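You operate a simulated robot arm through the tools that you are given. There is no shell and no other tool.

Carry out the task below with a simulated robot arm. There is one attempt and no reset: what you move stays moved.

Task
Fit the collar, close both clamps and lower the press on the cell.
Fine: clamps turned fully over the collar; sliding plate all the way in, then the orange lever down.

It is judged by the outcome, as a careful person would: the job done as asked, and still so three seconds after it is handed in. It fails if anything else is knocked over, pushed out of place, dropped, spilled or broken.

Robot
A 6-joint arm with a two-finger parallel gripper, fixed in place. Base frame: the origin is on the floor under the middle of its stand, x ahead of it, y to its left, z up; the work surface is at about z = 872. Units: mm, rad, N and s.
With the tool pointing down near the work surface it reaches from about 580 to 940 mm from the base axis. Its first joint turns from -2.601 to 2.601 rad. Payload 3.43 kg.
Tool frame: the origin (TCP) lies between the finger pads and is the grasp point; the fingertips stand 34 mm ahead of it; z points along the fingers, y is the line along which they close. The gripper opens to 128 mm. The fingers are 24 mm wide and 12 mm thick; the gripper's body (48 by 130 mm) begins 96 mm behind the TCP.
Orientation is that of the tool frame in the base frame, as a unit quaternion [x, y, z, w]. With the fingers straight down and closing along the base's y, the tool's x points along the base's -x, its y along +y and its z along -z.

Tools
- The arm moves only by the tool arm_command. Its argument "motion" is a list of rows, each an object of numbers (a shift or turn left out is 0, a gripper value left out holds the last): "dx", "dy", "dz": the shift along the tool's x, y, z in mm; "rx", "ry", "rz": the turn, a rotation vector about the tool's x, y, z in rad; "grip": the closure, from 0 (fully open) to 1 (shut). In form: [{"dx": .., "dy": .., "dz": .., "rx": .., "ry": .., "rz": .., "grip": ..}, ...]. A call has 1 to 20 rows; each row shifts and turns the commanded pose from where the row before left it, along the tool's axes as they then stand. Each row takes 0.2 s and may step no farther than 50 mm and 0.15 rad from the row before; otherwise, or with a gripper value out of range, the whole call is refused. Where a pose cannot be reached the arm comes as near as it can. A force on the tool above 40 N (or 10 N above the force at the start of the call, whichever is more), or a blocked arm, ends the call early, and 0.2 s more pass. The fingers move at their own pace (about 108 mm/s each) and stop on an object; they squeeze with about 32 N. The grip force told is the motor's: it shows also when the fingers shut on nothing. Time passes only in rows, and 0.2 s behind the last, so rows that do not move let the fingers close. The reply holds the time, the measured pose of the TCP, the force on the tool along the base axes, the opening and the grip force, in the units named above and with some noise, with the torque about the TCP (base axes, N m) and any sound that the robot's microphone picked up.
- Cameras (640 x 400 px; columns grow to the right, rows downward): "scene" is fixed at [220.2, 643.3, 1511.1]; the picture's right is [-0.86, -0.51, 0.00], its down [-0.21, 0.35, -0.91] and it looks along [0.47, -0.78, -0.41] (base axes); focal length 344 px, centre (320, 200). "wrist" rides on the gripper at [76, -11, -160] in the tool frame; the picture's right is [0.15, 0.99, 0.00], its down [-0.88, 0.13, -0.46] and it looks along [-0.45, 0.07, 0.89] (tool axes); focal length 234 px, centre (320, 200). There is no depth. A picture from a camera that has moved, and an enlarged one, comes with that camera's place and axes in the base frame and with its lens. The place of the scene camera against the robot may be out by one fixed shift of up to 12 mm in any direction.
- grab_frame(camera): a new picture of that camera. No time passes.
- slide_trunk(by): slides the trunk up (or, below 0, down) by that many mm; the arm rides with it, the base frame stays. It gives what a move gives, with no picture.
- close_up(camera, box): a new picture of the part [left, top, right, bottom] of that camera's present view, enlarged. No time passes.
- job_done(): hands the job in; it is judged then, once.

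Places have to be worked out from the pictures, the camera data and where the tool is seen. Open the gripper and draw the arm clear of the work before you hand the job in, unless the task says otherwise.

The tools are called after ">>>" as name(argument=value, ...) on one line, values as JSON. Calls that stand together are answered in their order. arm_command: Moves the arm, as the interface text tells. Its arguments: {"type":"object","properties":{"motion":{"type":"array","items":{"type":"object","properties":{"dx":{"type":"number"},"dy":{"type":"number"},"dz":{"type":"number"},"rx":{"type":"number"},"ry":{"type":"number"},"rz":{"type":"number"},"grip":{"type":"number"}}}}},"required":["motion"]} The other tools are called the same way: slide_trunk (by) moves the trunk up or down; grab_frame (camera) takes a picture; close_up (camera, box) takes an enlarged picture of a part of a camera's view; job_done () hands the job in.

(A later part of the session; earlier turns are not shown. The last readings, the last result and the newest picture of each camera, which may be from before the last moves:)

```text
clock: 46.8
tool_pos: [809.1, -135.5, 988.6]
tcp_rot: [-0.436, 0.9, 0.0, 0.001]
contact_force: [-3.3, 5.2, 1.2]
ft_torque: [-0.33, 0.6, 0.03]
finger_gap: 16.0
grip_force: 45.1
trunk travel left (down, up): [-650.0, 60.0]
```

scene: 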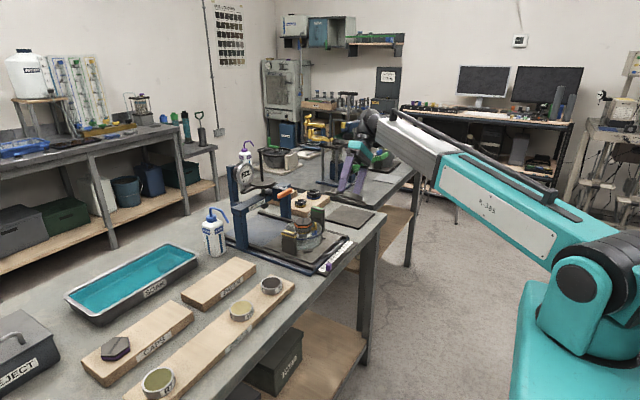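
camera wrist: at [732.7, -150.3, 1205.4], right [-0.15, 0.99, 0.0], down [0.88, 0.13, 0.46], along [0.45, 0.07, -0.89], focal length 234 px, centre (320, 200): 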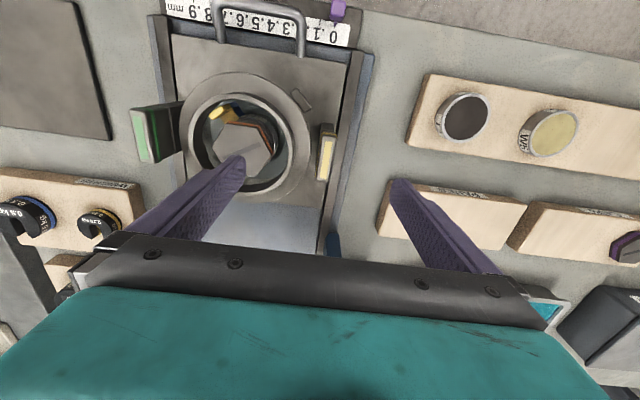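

Turned 0.9 rad with low forces. Continuing toward 90°.

>>> arm_command(motion=[{"dx": -0.4, "dy": -0.2, "rz": -0.1}, {"dx": -0.35, "dy": -0.4, "rz": -0.1}, {"dx": -0.3, "dy": -0.5, "rz": -0.1}, {"dx": -0.3, "dy": -0.6, "rz": -0.1}, {}])

>>> close_up(camera="scene", box=[275, 195, 330, 250])

>>> grab_frame(camera="wrist")

```text
clock: 48.0
tool_pos: [810.8, -135.7, 988.3]
tcp_rot: [-0.606, 0.795, 0.0, 0.001]
contact_force: [-1.9, -1.9, 1.6]
ft_torque: [0.56, -0.12, 0.01]
finger_gap: 16.0
grip_force: 45.0
trunk travel left (down, up): [-650.0, 60.0]
```

```text
7.27 times, centred on (302, 222) of scene
camera zoom: at [220.2, 643.3, 1511.1], right [-0.86, -0.51, 0.0], down [-0.21, 0.35, -0.91], along [0.47, -0.78, -0.41], focal length 2499 px, centre (447, 36)
```

zoom: 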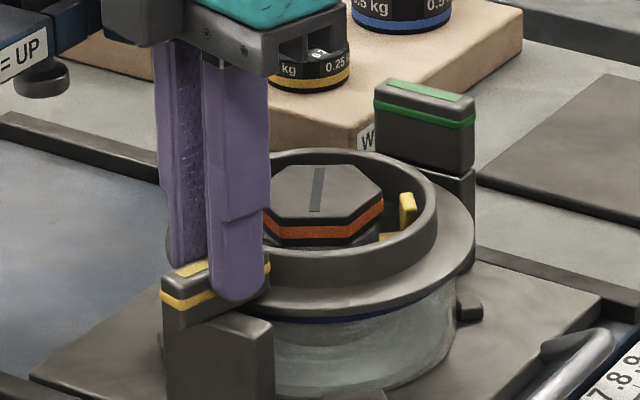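

```text
taken
camera wrist: at [803.0, -214.2, 1147.2], right [-0.99, 0.12, 0.0], down [0.11, 0.88, 0.46], along [0.06, 0.45, -0.89], focal length 234 px, centre (320, 200)
```

wrist: 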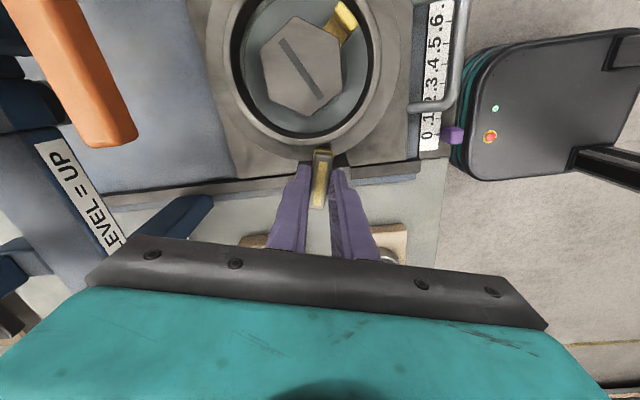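

The head is at about 75° and overlapping the flange; the sliding plate has crept about 3 mm inward, which is harmless. Continuing the turn without shifting.

>>> arm_command(motion=[{"dy": -0.3, "rz": -0.08}, {"dy": -0.2, "rz": -0.08}, {"rz": -0.08}, {}])

```text
clock: 49.0
tool_pos: [812.8, -137.1, 987.7]
tcp_rot: [-0.696, 0.718, 0.001, 0.0]
contact_force: [-1.9, -5.6, 0.7]
ft_torque: [0.4, 0.01, 0.0]
finger_gap: 15.9
grip_force: 44.8
trunk travel left (down, up): [-650.0, 60.0]
```

>>> arm_command(motion=[{"rz": -0.05}, {"rz": -0.04}, {}])

>>> close_up(camera="wrist", box=[220, 60, 420, 240])

```text
clock: 49.8
tool_pos: [811.3, -136.2, 987.9]
tcp_rot: [0.728, -0.685, 0.0, -0.001]
contact_force: [-2.8, -3.4, -1.5]
ft_torque: [-0.5, 0.13, -1.31]
finger_gap: 16.4
grip_force: 44.6
trunk travel left (down, up): [-650.0, 60.0]
```

```text
2.22 times, centred on (320, 150) of wrist
camera zoom: at [828.5, -213.1, 1147.2], right [-0.98, -0.2, 0.0], down [-0.18, 0.87, 0.46], along [-0.09, 0.45, -0.89], focal length 520 px, centre (320, 311)
```

zoom: 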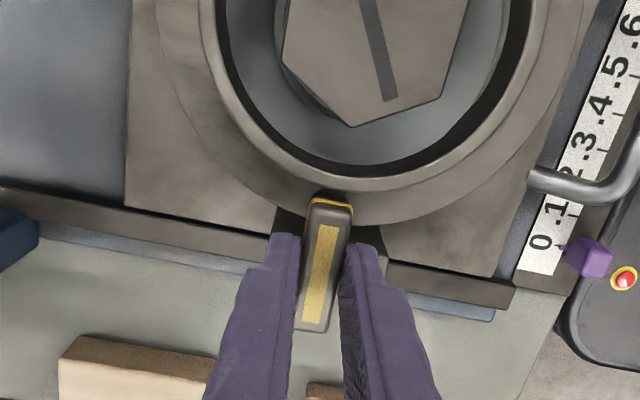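

The stop at 90° is reached (torque -1.3 N m). The yellow clamp lies fully over the flange. I'll relax the torque, open to 32 mm and rise.

>>> arm_command(motion=[{"rz": 0.05}, {"grip": 0.8}, {"grip": 0.74}, {}, {"dz": -8}, {"dz": -20}, {"dz": -30}, {"dz": -35}, {}])

>>> close_up(camera="wrist", box=[200, 40, 440, 240])

>>> close_up(camera="scene", box=[275, 190, 345, 255])

```text
clock: 51.8
tool_pos: [812.7, -136.1, 1081.6]
tcp_rot: [0.71, -0.704, 0.0, -0.001]
contact_force: [0.4, -0.8, 0.6]
ft_torque: [-0.03, 0.02, 0.01]
finger_gap: 33.3
grip_force: 0.0
trunk travel left (down, up): [-650.0, 60.0]
```

```text
2.00 times, centred on (320, 140) of wrist
camera zoom: at [825.2, -213.1, 1240.6], right [-0.99, -0.16, 0.0], down [-0.14, 0.88, 0.46], along [-0.07, 0.45, -0.89], focal length 468 px, centre (320, 320)
```

zoom: 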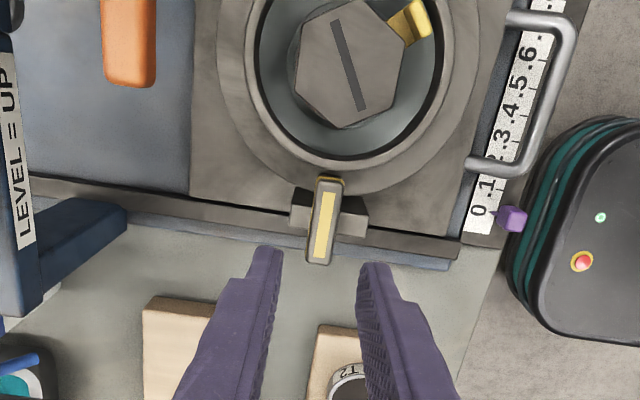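

```text
6.15 times, centred on (310, 222) of scene
camera zoom: at [220.2, 643.3, 1511.1], right [-0.86, -0.51, 0.0], down [-0.21, 0.35, -0.91], along [0.47, -0.78, -0.41], focal length 2114 px, centre (382, 62)
```

zoom: 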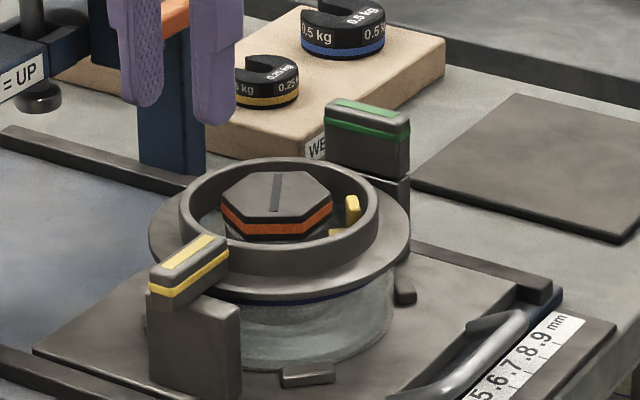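

The yellow clamp head is now perpendicular to its post and over the flange. Next I'll unwind the yaw and move above the green clamp.

>>> arm_command(motion=[{"rz": 0.1}, {"rz": 0.14}, {"rz": 0.14}, {"rz": 0.14}, {"rz": 0.14}, {"rz": 0.14}, {"rz": 0.14}, {"rz": 0.14}, {"rz": 0.14}, {"rz": 0.14}, {"rz": 0.14}, {"rz": 0.08}, {}])

>>> arm_command(motion=[{"dy": -25}, {"dy": -40}, {"dy": -40}, {"dy": -40, "dx": 2}, {"dy": -25, "dx": 2}, {"dy": -6}, {}])

>>> close_up(camera="wrist", box=[240, 60, 420, 240])

```text
clock: 54.6
tool_pos: [812.6, -136.5, 1080.7]
tcp_rot: [0.001, 1.0, 0.002, -0.001]
contact_force: [-0.2, -0.4, -0.8]
ft_torque: [0.02, 0.02, 0.02]
finger_gap: 33.2
grip_force: 0.2
trunk travel left (down, up): [-650.0, 60.0]
```

```text
clock: 56.2
tool_pos: [808.5, -311.7, 1080.5]
tcp_rot: [0.0, 1.0, 0.001, 0.0]
contact_force: [0.4, 0.4, 0.6]
ft_torque: [0.02, -0.03, 0.01]
finger_gap: 33.2
grip_force: 0.0
trunk travel left (down, up): [-650.0, 60.0]
```

```text
2.22 times, centred on (330, 150) of wrist
camera zoom: at [734.2, -325.0, 1240.4], right [-0.15, 0.99, 0.0], down [0.88, 0.13, 0.46], along [0.45, 0.07, -0.89], focal length 520 px, centre (298, 311)
```

zoom: 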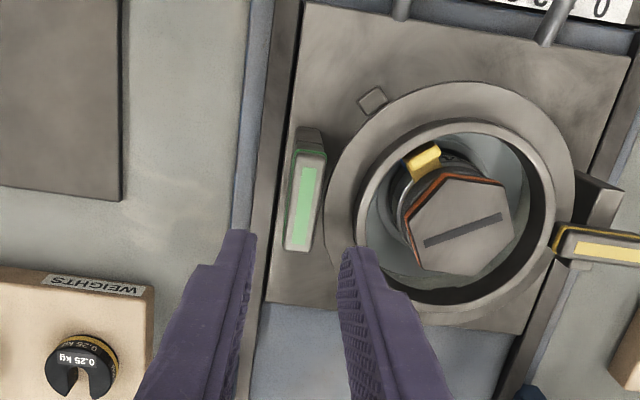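

Green head centre is about (804.5, -310.3), pivot likely near x=809. I'll narrow the gap to 28 mm, align over the pivot and descend partway.

>>> arm_command(motion=[{"dx": -0.3, "dy": 1.4, "grip": 0.781}, {"dz": 20}, {"dz": 20}, {"dz": 15}, {}])

>>> close_up(camera="wrist", box=[250, 90, 410, 250])

>>> close_up(camera="scene", box=[290, 170, 350, 230])

```text
clock: 57.4
tool_pos: [808.4, -309.8, 1025.4]
tcp_rot: [0.0, 1.0, 0.001, 0.001]
contact_force: [-0.1, -0.5, -0.2]
ft_torque: [-0.01, 0.05, 0.01]
finger_gap: 28.0
grip_force: 0.0
trunk travel left (down, up): [-650.0, 60.0]
```

```text
2.50 times, centred on (330, 170) of wrist
camera zoom: at [734.0, -323.6, 1185.4], right [-0.15, 0.99, 0.0], down [0.88, 0.13, 0.46], along [0.45, 0.07, -0.89], focal length 585 px, centre (295, 275)
```

zoom: 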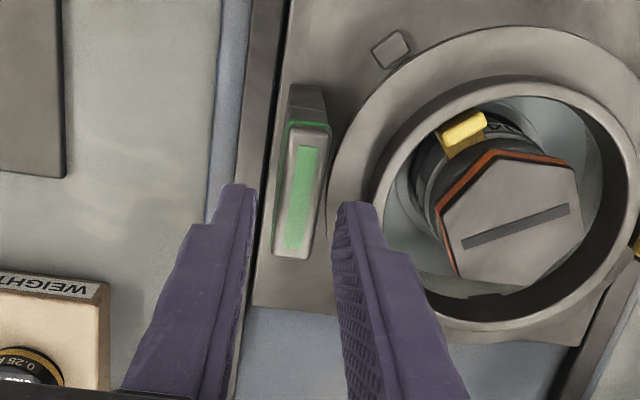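

```text
6.67 times, centred on (320, 200) of scene
camera zoom: at [220.2, 643.3, 1511.1], right [-0.86, -0.51, 0.0], down [-0.21, 0.35, -0.91], along [0.47, -0.78, -0.41], focal length 2290 px, centre (320, 200)
```

zoom: 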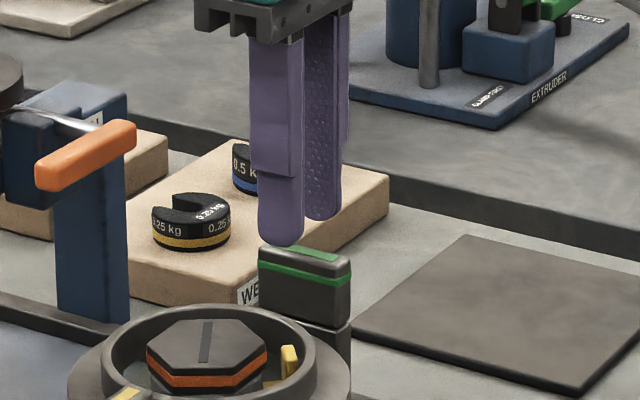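

Aligned. Descending onto the green head.

>>> arm_command(motion=[{"dz": 10}, {"dz": 10}, {"dz": 8}, {"dz": 7}, {}])

>>> close_up(camera="wrist", box=[250, 90, 410, 250])

>>> close_up(camera="scene", box=[300, 185, 350, 235])

```text
clock: 58.6
tool_pos: [809.0, -310.4, 989.4]
tcp_rot: [0.001, 1.0, 0.0, 0.0]
contact_force: [0.1, -0.8, 0.4]
ft_torque: [-0.04, 0.0, 0.0]
finger_gap: 28.0
grip_force: 0.1
trunk travel left (down, up): [-650.0, 60.0]
```

```text
2.50 times, centred on (330, 170) of wrist
camera zoom: at [733.9, -323.3, 1149.9], right [-0.15, 0.99, 0.0], down [0.88, 0.13, 0.46], along [0.45, 0.07, -0.89], focal length 585 px, centre (295, 275)
```

zoom: 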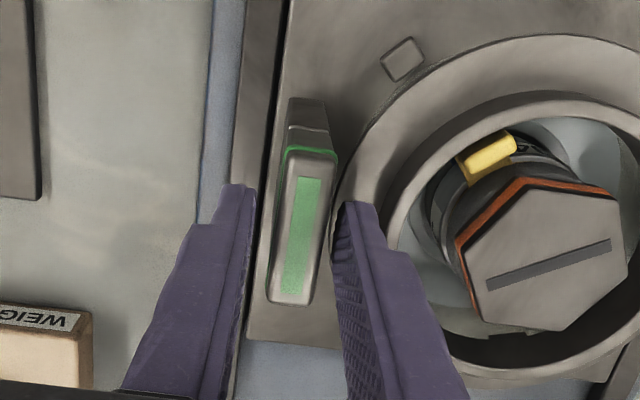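

```text
8.00 times, centred on (325, 210) of scene
camera zoom: at [220.2, 643.3, 1511.1], right [-0.86, -0.51, 0.0], down [-0.21, 0.35, -0.91], along [0.47, -0.78, -0.41], focal length 2749 px, centre (280, 120)
```

zoom: 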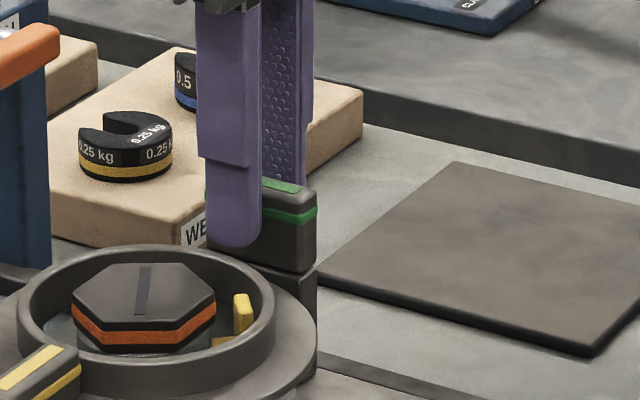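

Fingers straddle the green head and clear the neck. Closing on it.

>>> arm_command(motion=[{"grip": 0.86}, {"grip": 0.92}, {"grip": 0.95}, {}, {}])

```text
clock: 59.8
tool_pos: [808.4, -309.7, 991.2]
tcp_rot: [-0.001, 1.0, 0.001, 0.0]
contact_force: [-1.4, 8.1, -3.1]
ft_torque: [-0.06, 0.01, -0.01]
finger_gap: 15.8
grip_force: 45.0
trunk travel left (down, up): [-650.0, 60.0]
```

Gripped; I'll relieve the side force and test turning clockwise (the mirror of the yellow one).

>>> arm_command(motion=[{"dy": 1.2}, {}])

>>> arm_command(motion=[{"rz": 0.05}, {"rz": 0.05}, {}])

```text
clock: 60.4
tool_pos: [810.1, -310.1, 990.5]
tcp_rot: [0.0, 1.0, -0.001, 0.0]
contact_force: [-0.8, 3.1, -3.2]
ft_torque: [-0.02, 0.18, -0.05]
finger_gap: 15.7
grip_force: 45.6
trunk travel left (down, up): [-650.0, 60.0]
```

```text
clock: 61.2
tool_pos: [809.6, -309.7, 991.3]
tcp_rot: [0.05, 0.999, 0.001, 0.0]
contact_force: [1.5, 1.4, -1.0]
ft_torque: [-0.14, 0.49, 0.0]
finger_gap: 16.0
grip_force: 44.7
trunk travel left (down, up): [-650.0, 60.0]
```

Clockwise turns freely (no yaw torque). Continuing in steps.

>>> arm_command(motion=[{"rz": 0.1}, {"rz": 0.1}, {"rz": 0.1}, {"rz": 0.1}, {}])

```text
clock: 62.4
tool_pos: [809.5, -309.7, 990.9]
tcp_rot: [0.248, 0.969, 0.001, 0.001]
contact_force: [0.1, 3.4, -2.4]
ft_torque: [-0.56, -0.76, 0.01]
finger_gap: 15.9
grip_force: 44.9
trunk travel left (down, up): [-650.0, 60.0]
```

>>> arm_command(motion=[{"rz": 0.1}, {"rz": 0.1}, {"rz": 0.1}, {"rz": 0.1}, {"rz": 0.1}, {}])

```text
clock: 63.8
tool_pos: [808.9, -309.2, 991.2]
tcp_rot: [0.479, 0.878, 0.001, 0.0]
contact_force: [2.4, 8.2, -1.9]
ft_torque: [-0.75, -0.5, 0.0]
finger_gap: 15.7
grip_force: 45.0
trunk travel left (down, up): [-650.0, 60.0]
```

>>> arm_command(motion=[{"dx": 0.6, "dy": 0.7, "rz": 0.1}, {"rz": 0.1}, {"rz": 0.1}, {"rz": 0.1}, {"rz": 0.1}, {}])

>>> arm_command(motion=[{"rz": 0.06}, {"rz": 0.05}, {}])

>>> close_up(camera="wrist", box=[220, 60, 420, 240])

```text
clock: 65.2
tool_pos: [810.6, -308.0, 990.3]
tcp_rot: [0.682, 0.732, 0.001, 0.0]
contact_force: [4.1, 2.0, -0.8]
ft_torque: [0.29, 0.06, -0.03]
finger_gap: 16.1
grip_force: 45.5
trunk travel left (down, up): [-650.0, 60.0]
```

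```text
clock: 66.0
tool_pos: [810.7, -308.9, 990.5]
tcp_rot: [0.721, 0.693, 0.001, 0.0]
contact_force: [7.0, 1.3, 2.2]
ft_torque: [-0.24, 0.39, 1.32]
finger_gap: 16.1
grip_force: 44.3
trunk travel left (down, up): [-650.0, 60.0]
```

```text
2.22 times, centred on (320, 150) of wrist
camera zoom: at [802.2, -233.8, 1150.1], right [0.99, 0.11, 0.0], down [0.1, -0.89, 0.45], along [0.05, -0.45, -0.89], focal length 520 px, centre (320, 311)
```

zoom: 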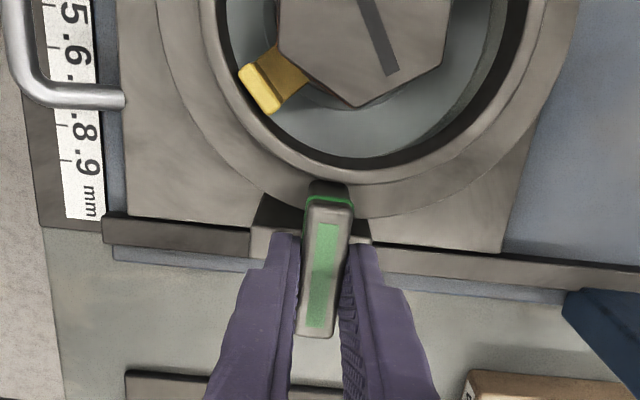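

The green clamp reached its stop at 90° over the flange. Relaxing, opening and rising.

>>> arm_command(motion=[{"rz": -0.05}, {"grip": 0.8}, {"grip": 0.74}, {}, {"dz": -8}, {"dz": -20}, {"dz": -30}, {"dz": -35}, {}])

>>> close_up(camera="scene", box=[275, 190, 345, 255])

>>> grab_frame(camera="wrist")

```text
clock: 68.0
tool_pos: [810.6, -307.9, 1084.9]
tcp_rot: [0.703, 0.711, 0.001, -0.001]
contact_force: [-0.8, 0.3, 0.3]
ft_torque: [0.01, -0.01, -0.02]
finger_gap: 33.3
grip_force: 0.1
trunk travel left (down, up): [-650.0, 60.0]
```

```text
6.15 times, centred on (310, 222) of scene
camera zoom: at [220.2, 643.3, 1511.1], right [-0.86, -0.51, 0.0], down [-0.21, 0.35, -0.91], along [0.47, -0.78, -0.41], focal length 2114 px, centre (382, 62)
```

zoom: 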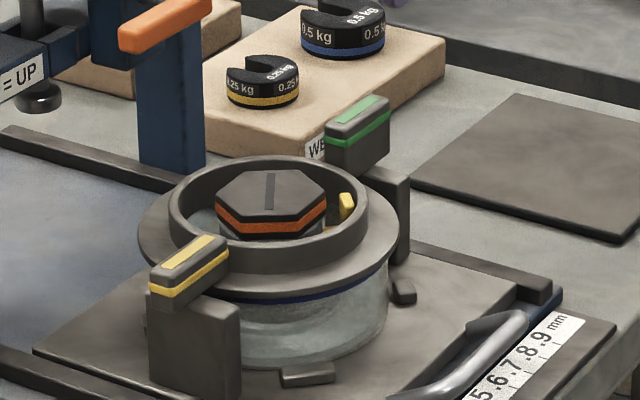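

```text
taken
camera wrist: at [798.0, -235.0, 1244.3], right [0.99, 0.16, 0.0], down [0.14, -0.88, 0.45], along [0.07, -0.45, -0.89], focal length 234 px, centre (320, 200)
```

wrist: 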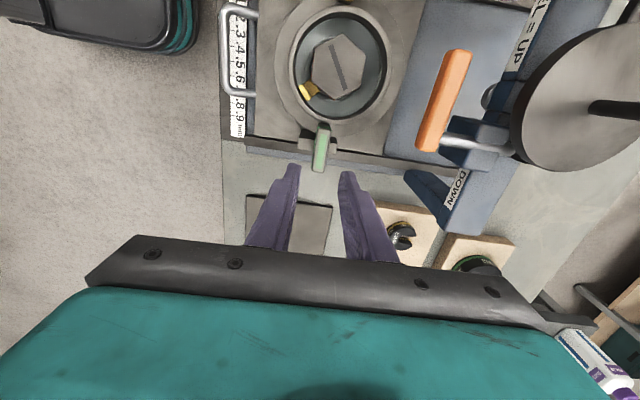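

Both clamps are over the flange. The collar looks slightly shifted in the scene view; I'll zoom to check it is still properly seated.

>>> close_up(camera="scene", box=[290, 205, 345, 250])

>>> close_up(camera="wrist", box=[240, 0, 420, 180])

>>> close_up(camera="scene", box=[318, 218, 346, 242])

>>> close_up(camera="scene", box=[292, 215, 322, 245])

```text
8.89 times, centred on (318, 228) of scene
camera zoom: at [220.2, 643.3, 1511.1], right [-0.86, -0.51, 0.0], down [-0.21, 0.35, -0.91], along [0.47, -0.78, -0.41], focal length 3054 px, centre (342, -44)
```

zoom: 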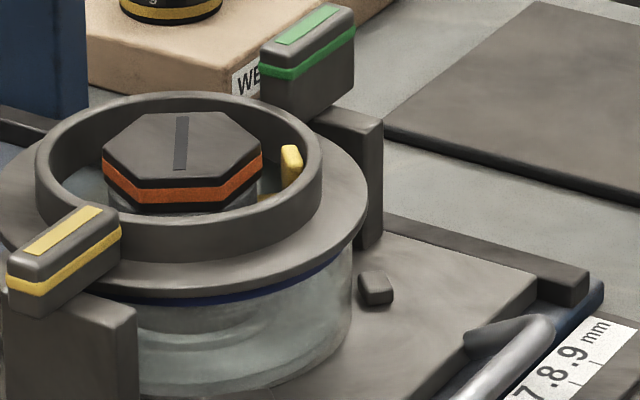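

```text
2.22 times, centred on (330, 90) of wrist
camera zoom: at [798.0, -235.0, 1244.3], right [0.99, 0.16, 0.0], down [0.14, -0.88, 0.45], along [0.07, -0.45, -0.89], focal length 520 px, centre (298, 444)
```

zoom: 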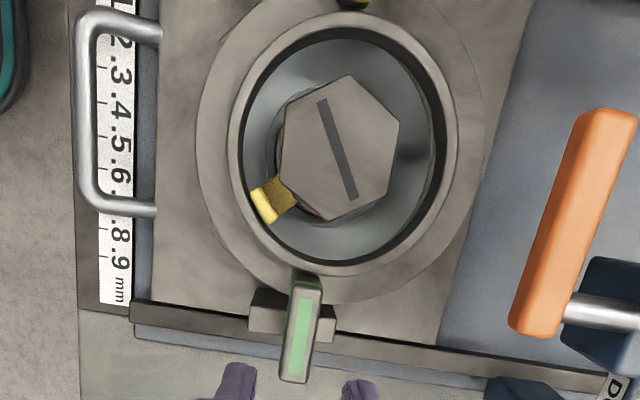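

```text
16.00 times, centred on (332, 230) of scene
camera zoom: at [220.2, 643.3, 1511.1], right [-0.86, -0.51, 0.0], down [-0.21, 0.35, -0.91], along [0.47, -0.78, -0.41], focal length 5497 px, centre (128, -280)
```

zoom: 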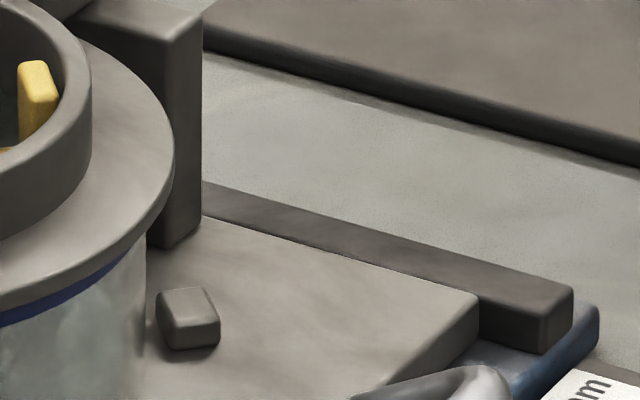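

```text
13.33 times, centred on (307, 230) of scene
camera zoom: at [220.2, 643.3, 1511.1], right [-0.86, -0.51, 0.0], down [-0.21, 0.35, -0.91], along [0.47, -0.78, -0.41], focal length 4581 px, centre (493, -200)
```

zoom: 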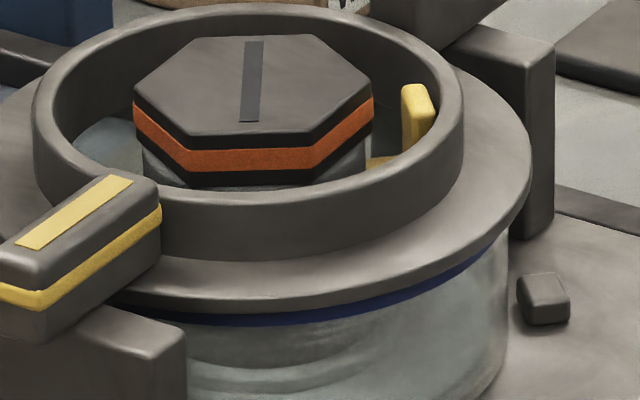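

Measured carefully, the clamp sweep nudged the collar about 7 mm and the cup about 3.5 mm toward +x within their locating play; the flange is still level and seated. I'll rotate the tool back to yaw 0 and then look at the collar from above again to decide about re-centring.

>>> arm_command(motion=[{"rz": -0.1}, {"rz": -0.14}, {"rz": -0.14}, {"rz": -0.14}, {"rz": -0.14}, {"rz": -0.14}, {"rz": -0.14}, {"rz": -0.14}, {"rz": -0.14}, {"rz": -0.14}, {"rz": -0.13}, {"rz": -0.07}, {}])

>>> arm_command(motion=[{"dx": 20, "dy": 20}, {"dx": 30, "dy": 30}, {"dx": 30, "dy": 30}, {"dx": 20, "dy": 6}, {}])

>>> grab_frame(camera="wrist")

```text
clock: 70.8
tool_pos: [809.2, -308.4, 1083.9]
tcp_rot: [-0.002, 1.0, 0.001, 0.0]
contact_force: [-0.2, -0.4, -0.1]
ft_torque: [0.02, -0.02, -0.05]
finger_gap: 33.3
grip_force: 0.1
trunk travel left (down, up): [-650.0, 60.0]
```

```text
clock: 72.0
tool_pos: [708.0, -222.4, 1082.6]
tcp_rot: [-0.001, 1.0, 0.001, 0.0]
contact_force: [0.1, 0.0, 0.3]
ft_torque: [0.04, 0.0, -0.02]
finger_gap: 33.4
grip_force: 0.0
trunk travel left (down, up): [-650.0, 60.0]
```

```text
taken
camera wrist: at [633.1, -235.2, 1243.0], right [-0.15, 0.99, 0.0], down [0.88, 0.13, 0.46], along [0.45, 0.07, -0.89], focal length 234 px, centre (320, 200)
```

wrist: 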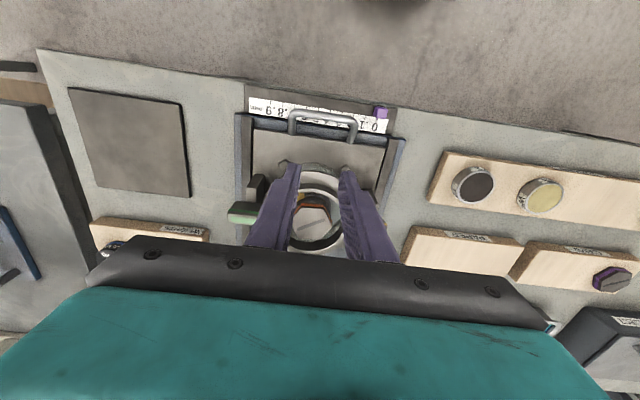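

>>> arm_command(motion=[{"grip": 0.0}, {}, {}])

>>> close_up(camera="wrist", box=[220, 85, 420, 245])

>>> close_up(camera="scene", box=[220, 160, 360, 270])

```text
clock: 72.8
tool_pos: [709.2, -223.2, 1083.0]
tcp_rot: [0.0, 1.0, 0.0, 0.0]
contact_force: [0.6, -0.5, -0.2]
ft_torque: [-0.02, 0.02, 0.0]
finger_gap: 128.1
grip_force: 0.0
trunk travel left (down, up): [-650.0, 60.0]
```

```text
2.50 times, centred on (320, 165) of wrist
camera zoom: at [633.1, -235.2, 1242.8], right [-0.15, 0.99, 0.0], down [0.88, 0.13, 0.46], along [0.45, 0.07, -0.89], focal length 585 px, centre (320, 288)
```

zoom: 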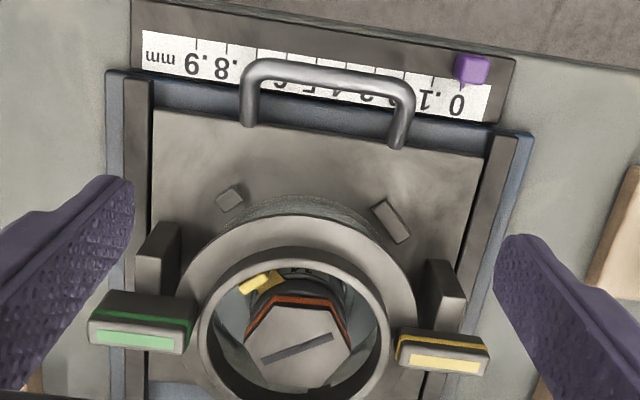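

```text
3.64 times, centred on (290, 215) of scene
camera zoom: at [220.2, 643.3, 1511.1], right [-0.86, -0.51, 0.0], down [-0.21, 0.35, -0.91], along [0.47, -0.78, -0.41], focal length 1249 px, centre (429, 146)
```

zoom: 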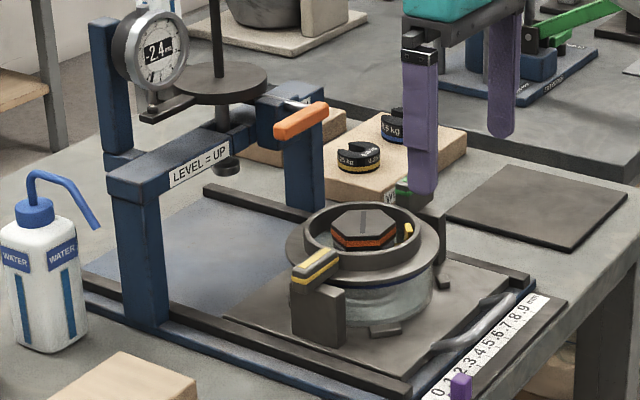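

Collar and cup remain concentric within about 2 mm, so no re-centring is needed. Next I'll push the plate in by its handle (bar at about x=672, y=-224, z≈904): close the fingers and go down on the robot side of the bar.

>>> arm_command(motion=[{"grip": 0.6}, {"grip": 1.0, "dx": 15}, {"dx": 25, "dz": 20}, {"dx": 21, "dz": 30}, {"dz": 35}, {"dz": 25}, {}])

>>> grab_frame(camera="wrist")

>>> close_up(camera="scene", box=[300, 200, 370, 275])

```text
clock: 74.4
tool_pos: [649.1, -222.5, 973.2]
tcp_rot: [-0.001, 1.0, 0.001, 0.0]
contact_force: [0.2, -0.2, 0.3]
ft_torque: [0.0, 0.0, 0.04]
finger_gap: 0.1
grip_force: 31.6
trunk travel left (down, up): [-650.0, 60.0]
```

```text
taken
camera wrist: at [573.2, -235.3, 1132.6], right [-0.15, 0.99, 0.0], down [0.88, 0.13, 0.46], along [0.45, 0.07, -0.89], focal length 234 px, centre (320, 200)
```

wrist: 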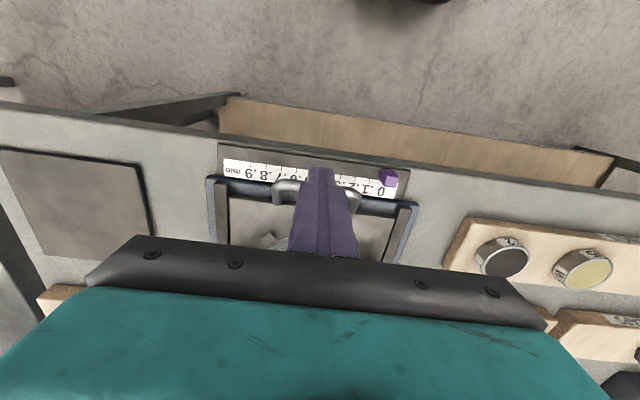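

```text
5.33 times, centred on (335, 238) of scene
camera zoom: at [220.2, 643.3, 1511.1], right [-0.86, -0.51, 0.0], down [-0.21, 0.35, -0.91], along [0.47, -0.78, -0.41], focal length 1832 px, centre (240, 0)
```

zoom: 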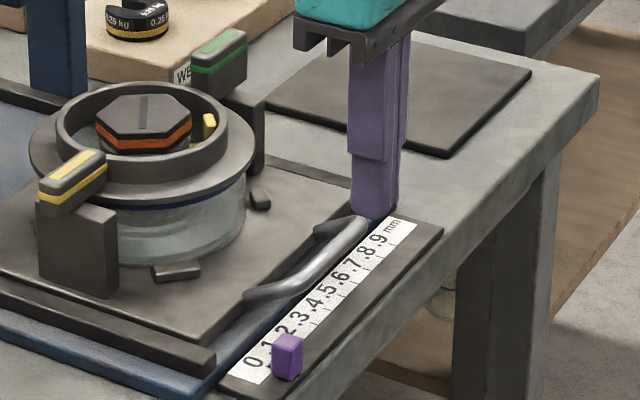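

Lowering on the robot side of the handle bar.

>>> arm_command(motion=[{"dz": 15}, {"dz": 14}, {"dz": 10}, {"dz": 7}, {}])

>>> close_up(camera="scene", box=[320, 215, 365, 265])

>>> close_up(camera="wrist", box=[250, 120, 400, 250])

```text
clock: 75.6
tool_pos: [647.0, -222.9, 927.3]
tcp_rot: [0.0, 1.0, 0.001, 0.0]
contact_force: [0.0, -0.6, -0.1]
ft_torque: [-0.02, 0.02, 0.0]
finger_gap: 0.0
grip_force: 31.8
trunk travel left (down, up): [-650.0, 60.0]
```

```text
8.00 times, centred on (342, 240) of scene
camera zoom: at [220.2, 643.3, 1511.1], right [-0.86, -0.51, 0.0], down [-0.21, 0.35, -0.91], along [0.47, -0.78, -0.41], focal length 2749 px, centre (140, -120)
```

zoom: 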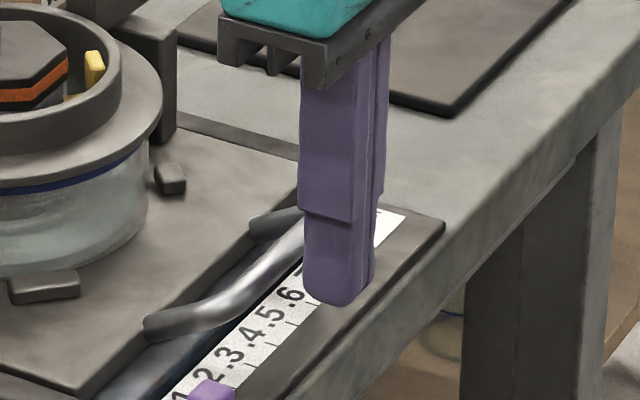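

```text
3.08 times, centred on (325, 185) of wrist
camera zoom: at [573.2, -235.0, 1086.7], right [-0.15, 0.99, 0.0], down [0.88, 0.13, 0.46], along [0.45, 0.07, -0.89], focal length 720 px, centre (305, 246)
```

zoom: 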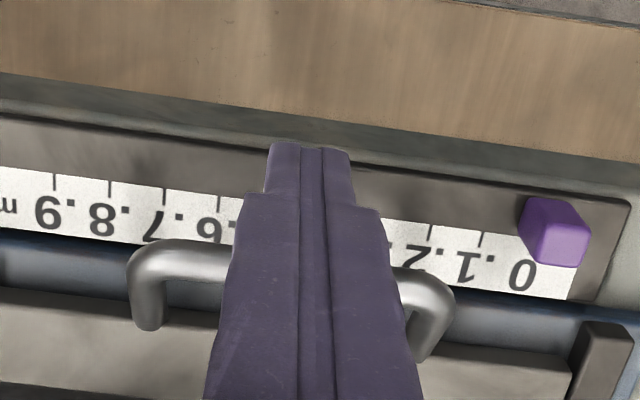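

The closed fingers stand behind the bar. I'll start pushing in +x slowly.

>>> arm_command(motion=[{"dx": -5}, {"dx": -5}, {"dx": -5}, {"dx": -5}, {}])

```text
clock: 76.8
tool_pos: [668.5, -223.0, 927.3]
tcp_rot: [0.001, 1.0, 0.001, 0.0]
contact_force: [0.8, -0.3, 0.1]
ft_torque: [0.02, 0.0, 0.01]
finger_gap: 0.0
grip_force: 31.9
trunk travel left (down, up): [-650.0, 60.0]
```

>>> close_up(camera="scene", box=[310, 205, 365, 265])

>>> close_up(camera="wrist", box=[250, 120, 400, 250])

```text
6.67 times, centred on (338, 235) of scene
camera zoom: at [220.2, 643.3, 1511.1], right [-0.86, -0.51, 0.0], down [-0.21, 0.35, -0.91], along [0.47, -0.78, -0.41], focal length 2290 px, centre (203, -33)
```

zoom: 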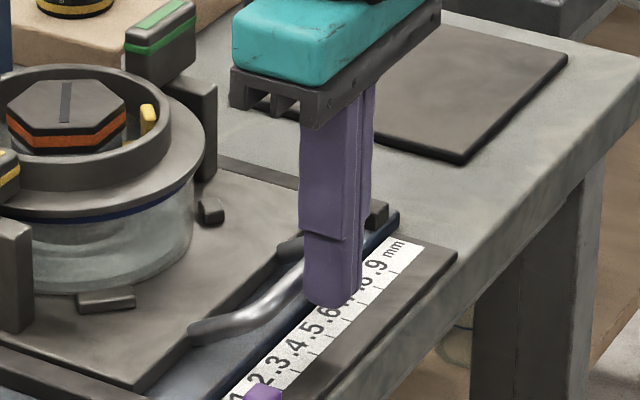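

```text
3.08 times, centred on (325, 185) of wrist
camera zoom: at [593.5, -235.4, 1087.3], right [-0.15, 0.99, 0.0], down [0.88, 0.13, 0.46], along [0.45, 0.07, -0.89], focal length 720 px, centre (305, 246)
```

zoom: 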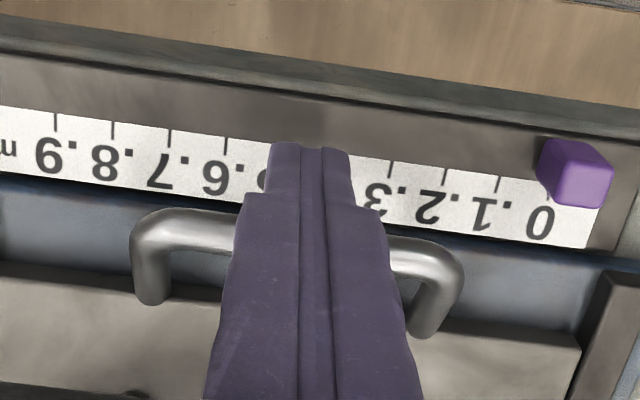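

The plate slides easily (force below 1 N); it has moved about 15 mm. Continuing to push smoothly.

>>> arm_command(motion=[{"dx": -4}, {"dx": -6}, {"dx": -8}, {"dx": -8}, {"dx": -8}, {"dx": -8}, {"dx": -8}, {"dx": -8}, {"dx": -6}, {"dx": -4}, {}])

>>> close_up(camera="scene", box=[240, 160, 370, 270])

```text
clock: 79.2
tool_pos: [737.1, -223.1, 927.5]
tcp_rot: [0.0, 1.0, 0.0, 0.001]
contact_force: [-0.5, -0.4, 0.4]
ft_torque: [-0.05, 0.03, -0.03]
finger_gap: 0.0
grip_force: 32.0
trunk travel left (down, up): [-650.0, 60.0]
```

```text
3.64 times, centred on (305, 215) of scene
camera zoom: at [220.2, 643.3, 1511.1], right [-0.86, -0.51, 0.0], down [-0.21, 0.35, -0.91], along [0.47, -0.78, -0.41], focal length 1249 px, centre (374, 146)
```

zoom: 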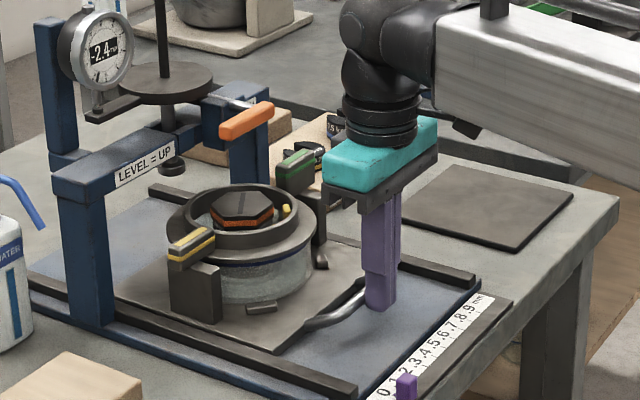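

Sliding well. I'll advance part way, then check the green clamp's outer end against the frame post before passing it.

>>> arm_command(motion=[{"dx": -4}, {"dx": -6}, {"dx": -6}, {"dx": -6}, {"dx": -4}, {}])

>>> close_up(camera="scene", box=[255, 170, 325, 235])

>>> grab_frame(camera="wrist")

```text
clock: 80.6
tool_pos: [762.8, -222.4, 927.1]
tcp_rot: [0.0, 1.0, 0.001, 0.001]
contact_force: [0.1, -1.3, -0.6]
ft_torque: [0.01, 0.0, 0.0]
finger_gap: 0.0
grip_force: 31.5
trunk travel left (down, up): [-650.0, 60.0]
```

```text
6.15 times, centred on (290, 202) of scene
camera zoom: at [220.2, 643.3, 1511.1], right [-0.86, -0.51, 0.0], down [-0.21, 0.35, -0.91], along [0.47, -0.78, -0.41], focal length 2114 px, centre (505, 185)
```

zoom: 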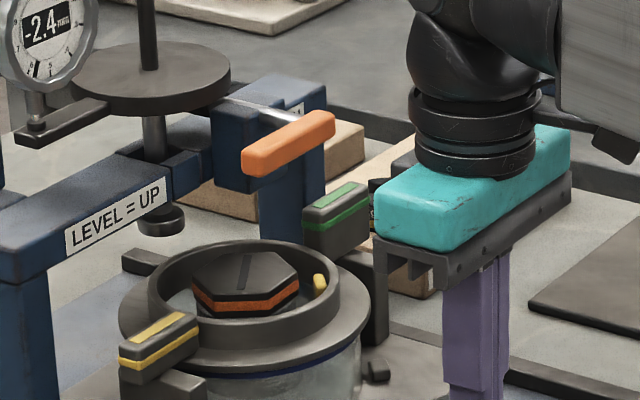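

```text
taken
camera wrist: at [687.0, -235.6, 1087.0], right [-0.15, 0.99, 0.0], down [0.88, 0.13, 0.46], along [0.45, 0.07, -0.89], focal length 234 px, centre (320, 200)
```

wrist: 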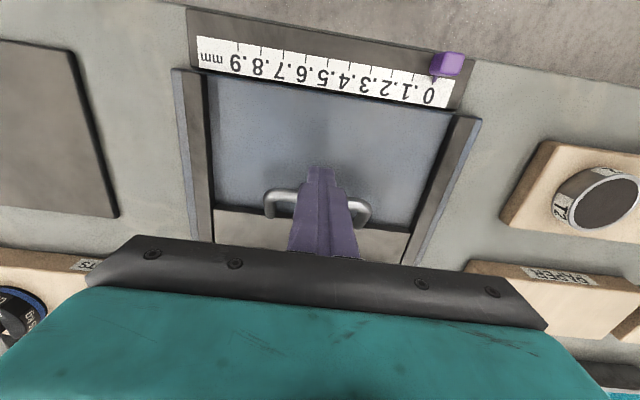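

Clearances look designed for this. I'll continue pushing slowly in short calls, monitoring force as the clamps pass the posts.

>>> arm_command(motion=[{"dx": -3}, {"dx": -4}, {"dx": -4}, {"dx": -4}, {"dx": -4}, {"dx": -3}, {}])

>>> arm_command(motion=[{"dx": -3}, {"dx": -4}, {"dx": -4}, {"dx": -4}, {"dx": -3}, {}])

>>> close_up(camera="scene", box=[245, 165, 325, 240])

```text
clock: 82.2
tool_pos: [784.4, -222.7, 927.3]
tcp_rot: [0.0, 1.0, 0.001, 0.001]
contact_force: [-0.2, 0.8, 0.5]
ft_torque: [-0.02, 0.0, -0.01]
finger_gap: 0.0
grip_force: 32.5
trunk travel left (down, up): [-650.0, 60.0]
```

```text
clock: 83.6
tool_pos: [802.6, -222.1, 927.0]
tcp_rot: [0.0, 1.0, 0.001, 0.001]
contact_force: [-0.6, -0.3, 0.1]
ft_torque: [0.0, 0.02, -0.01]
finger_gap: 0.0
grip_force: 31.5
trunk travel left (down, up): [-650.0, 60.0]
```

```text
5.33 times, centred on (285, 202) of scene
camera zoom: at [220.2, 643.3, 1511.1], right [-0.86, -0.51, 0.0], down [-0.21, 0.35, -0.91], along [0.47, -0.78, -0.41], focal length 1832 px, centre (507, 187)
```

zoom: 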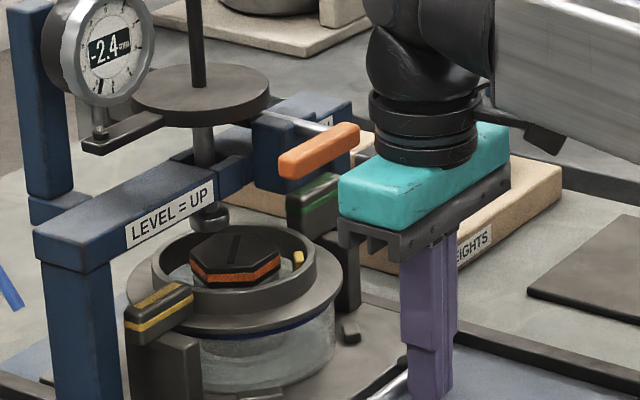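

Nearly under the press foot. Continuing in small steps until the stop is felt.

>>> arm_command(motion=[{"dx": -3}, {"dx": -3}, {"dx": -3}, {"dx": -3}, {}])

>>> arm_command(motion=[{"dx": -2}, {"dx": -2}, {"dx": -2}, {"dx": -2}, {}])

>>> close_up(camera="scene", box=[245, 165, 325, 240])

```text
clock: 84.8
tool_pos: [814.1, -222.6, 927.4]
tcp_rot: [0.0, 1.0, 0.0, 0.002]
contact_force: [0.4, -0.4, -0.2]
ft_torque: [-0.02, 0.01, -0.01]
finger_gap: 0.2
grip_force: 31.8
trunk travel left (down, up): [-650.0, 60.0]
```

```text
clock: 86.0
tool_pos: [821.2, -222.0, 927.3]
tcp_rot: [0.0, 1.0, 0.001, 0.0]
contact_force: [-0.4, -0.7, 0.2]
ft_torque: [0.0, 0.01, 0.01]
finger_gap: 0.1
grip_force: 31.4
trunk travel left (down, up): [-650.0, 60.0]
```

```text
5.33 times, centred on (285, 202) of scene
camera zoom: at [220.2, 643.3, 1511.1], right [-0.86, -0.51, 0.0], down [-0.21, 0.35, -0.91], along [0.47, -0.78, -0.41], focal length 1832 px, centre (507, 187)
```

zoom: 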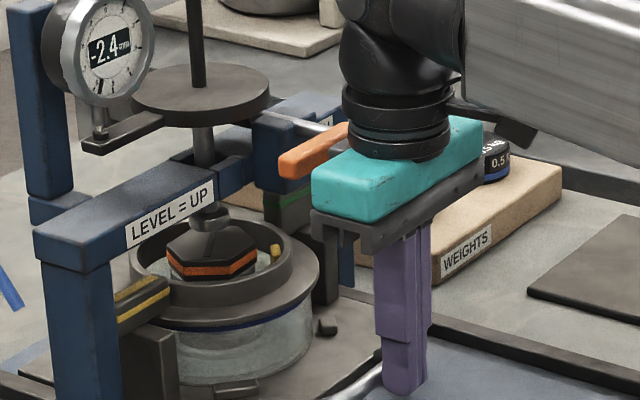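

>>> arm_command(motion=[{"dx": -2}, {"dx": -2}, {}])

>>> arm_command(motion=[{"dx": -1.5}, {"dx": -1.5}, {}])

>>> arm_command(motion=[{"dx": -1.5}, {"dx": -1.5}, {}])

```text
clock: 86.8
tool_pos: [825.7, -221.8, 927.1]
tcp_rot: [0.0, 1.0, 0.001, 0.0]
contact_force: [0.4, 0.5, 0.9]
ft_torque: [-0.01, 0.0, 0.0]
finger_gap: 0.1
grip_force: 32.3
trunk travel left (down, up): [-650.0, 60.0]
```

```text
clock: 87.6
tool_pos: [828.6, -222.0, 926.5]
tcp_rot: [0.0, 1.0, 0.001, -0.001]
contact_force: [-6.0, 0.0, -2.1]
ft_torque: [-0.01, 0.14, 0.02]
finger_gap: 0.0
grip_force: 32.3
trunk travel left (down, up): [-650.0, 60.0]
```

```text
clock: 88.4
tool_pos: [828.3, -221.8, 928.0]
tcp_rot: [0.0, 1.0, 0.001, -0.004]
contact_force: [-25.5, 0.2, -10.1]
ft_torque: [-0.04, 0.76, 0.07]
finger_gap: 0.0
grip_force: 32.7
trunk travel left (down, up): [-650.0, 60.0]
```

A firm stop at x≈828 (25 N). I'll back off slightly and check by camera that it's the plate's end stop.

>>> arm_command(motion=[{"dx": 2}, {"dx": 3}, {}])

>>> close_up(camera="scene", box=[235, 165, 325, 245])

>>> close_up(camera="scene", box=[250, 195, 300, 240])

```text
clock: 89.2
tool_pos: [828.6, -222.9, 929.2]
tcp_rot: [-0.001, 1.0, 0.0, 0.003]
contact_force: [-2.4, -0.6, 0.8]
ft_torque: [-0.01, 0.05, 0.01]
finger_gap: 0.1
grip_force: 31.4
trunk travel left (down, up): [-650.0, 60.0]
```

```text
5.00 times, centred on (280, 205) of scene
camera zoom: at [220.2, 643.3, 1511.1], right [-0.86, -0.51, 0.0], down [-0.21, 0.35, -0.91], along [0.47, -0.78, -0.41], focal length 1718 px, centre (520, 175)
```

zoom: 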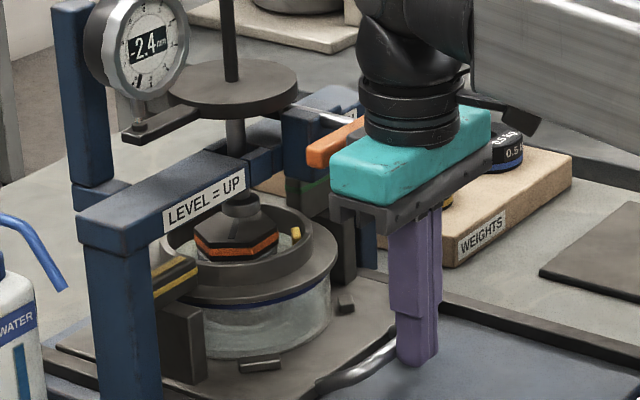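

```text
8.89 times, centred on (275, 218) of scene
camera zoom: at [220.2, 643.3, 1511.1], right [-0.86, -0.51, 0.0], down [-0.21, 0.35, -0.91], along [0.47, -0.78, -0.41], focal length 3054 px, centre (720, 44)
```

zoom: 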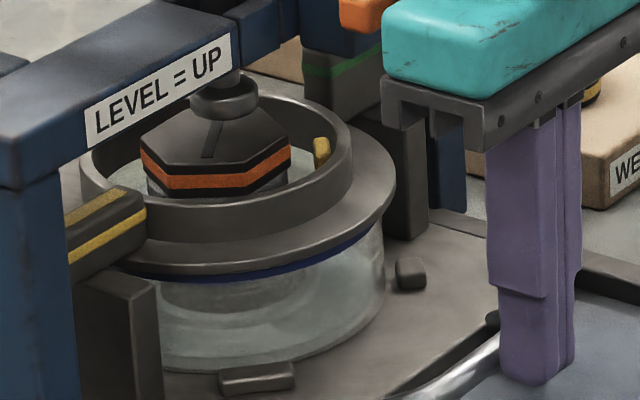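

The cell is centred under the foot and the plate is against its stop. I'll withdraw from the handle, rise, and go look at the lever.

>>> arm_command(motion=[{"dx": 6}, {"dx": 12}, {"dx": 15, "dz": -10}, {"dz": -35}, {"dz": -40}, {"dz": -40}, {"dz": -35}, {}])

>>> arm_command(motion=[{"rz": 0.1}, {"rz": 0.14}, {"rz": 0.14}, {"rz": 0.14}, {"rz": 0.14}, {"rz": 0.14}, {"rz": 0.14}, {"rz": 0.14}, {"rz": 0.14}, {"rz": 0.14}, {"rz": 0.14}, {"rz": 0.07}, {}])

>>> grab_frame(camera="wrist")

>>> grab_frame(camera="scene")

```text
clock: 91.0
tool_pos: [793.7, -222.8, 1088.0]
tcp_rot: [-0.001, 1.0, 0.001, 0.001]
contact_force: [0.0, -0.2, -0.9]
ft_torque: [0.01, -0.02, 0.0]
finger_gap: 0.0
grip_force: 31.9
trunk travel left (down, up): [-650.0, 60.0]
```

```text
clock: 93.8
tool_pos: [794.0, -221.9, 1089.0]
tcp_rot: [0.707, 0.708, 0.001, -0.001]
contact_force: [-0.1, 0.2, -0.3]
ft_torque: [-0.01, 0.0, -0.01]
finger_gap: 0.1
grip_force: 32.2
trunk travel left (down, up): [-650.0, 60.0]
```

```text
taken
camera wrist: at [783.7, -148.5, 1247.5], right [0.99, 0.15, 0.0], down [0.13, -0.88, 0.45], along [0.07, -0.45, -0.89], focal length 234 px, centre (320, 200)
```

wrist: 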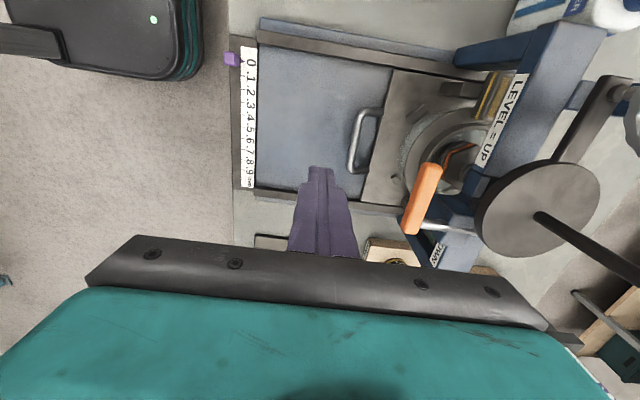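

```text
taken
```

scene: 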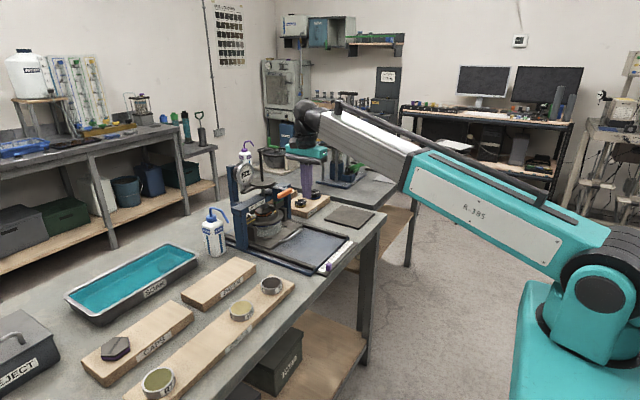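

>>> close_up(camera="wrist", box=[370, 60, 560, 280])

>>> close_up(camera="scene", box=[220, 155, 320, 255])

>>> close_up(camera="scene", box=[255, 175, 300, 215])

```text
1.82 times, centred on (465, 170) of wrist
camera zoom: at [783.7, -148.5, 1247.5], right [0.99, 0.15, 0.0], down [0.13, -0.88, 0.45], along [0.07, -0.45, -0.89], focal length 426 px, centre (56, 254)
```

zoom: 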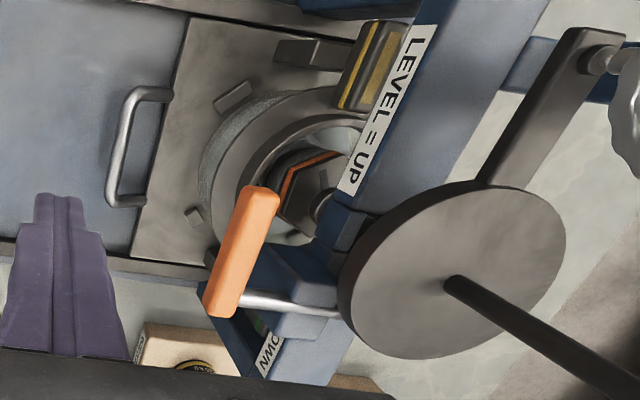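

```text
4.00 times, centred on (270, 205) of scene
camera zoom: at [220.2, 643.3, 1511.1], right [-0.86, -0.51, 0.0], down [-0.21, 0.35, -0.91], along [0.47, -0.78, -0.41], focal length 1374 px, centre (520, 180)
```

zoom: 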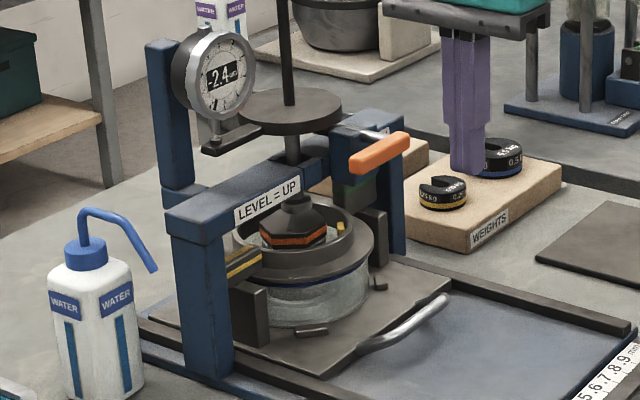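

```text
10.00 times, centred on (278, 195) of scene
camera zoom: at [220.2, 643.3, 1511.1], right [-0.86, -0.51, 0.0], down [-0.21, 0.35, -0.91], along [0.47, -0.78, -0.41], focal length 3436 px, centre (745, 250)
```

zoom: 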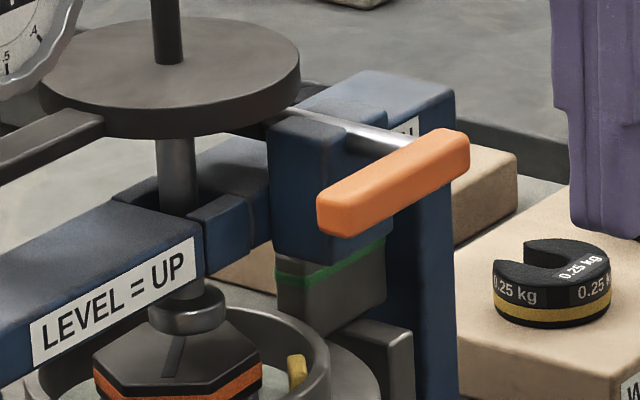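

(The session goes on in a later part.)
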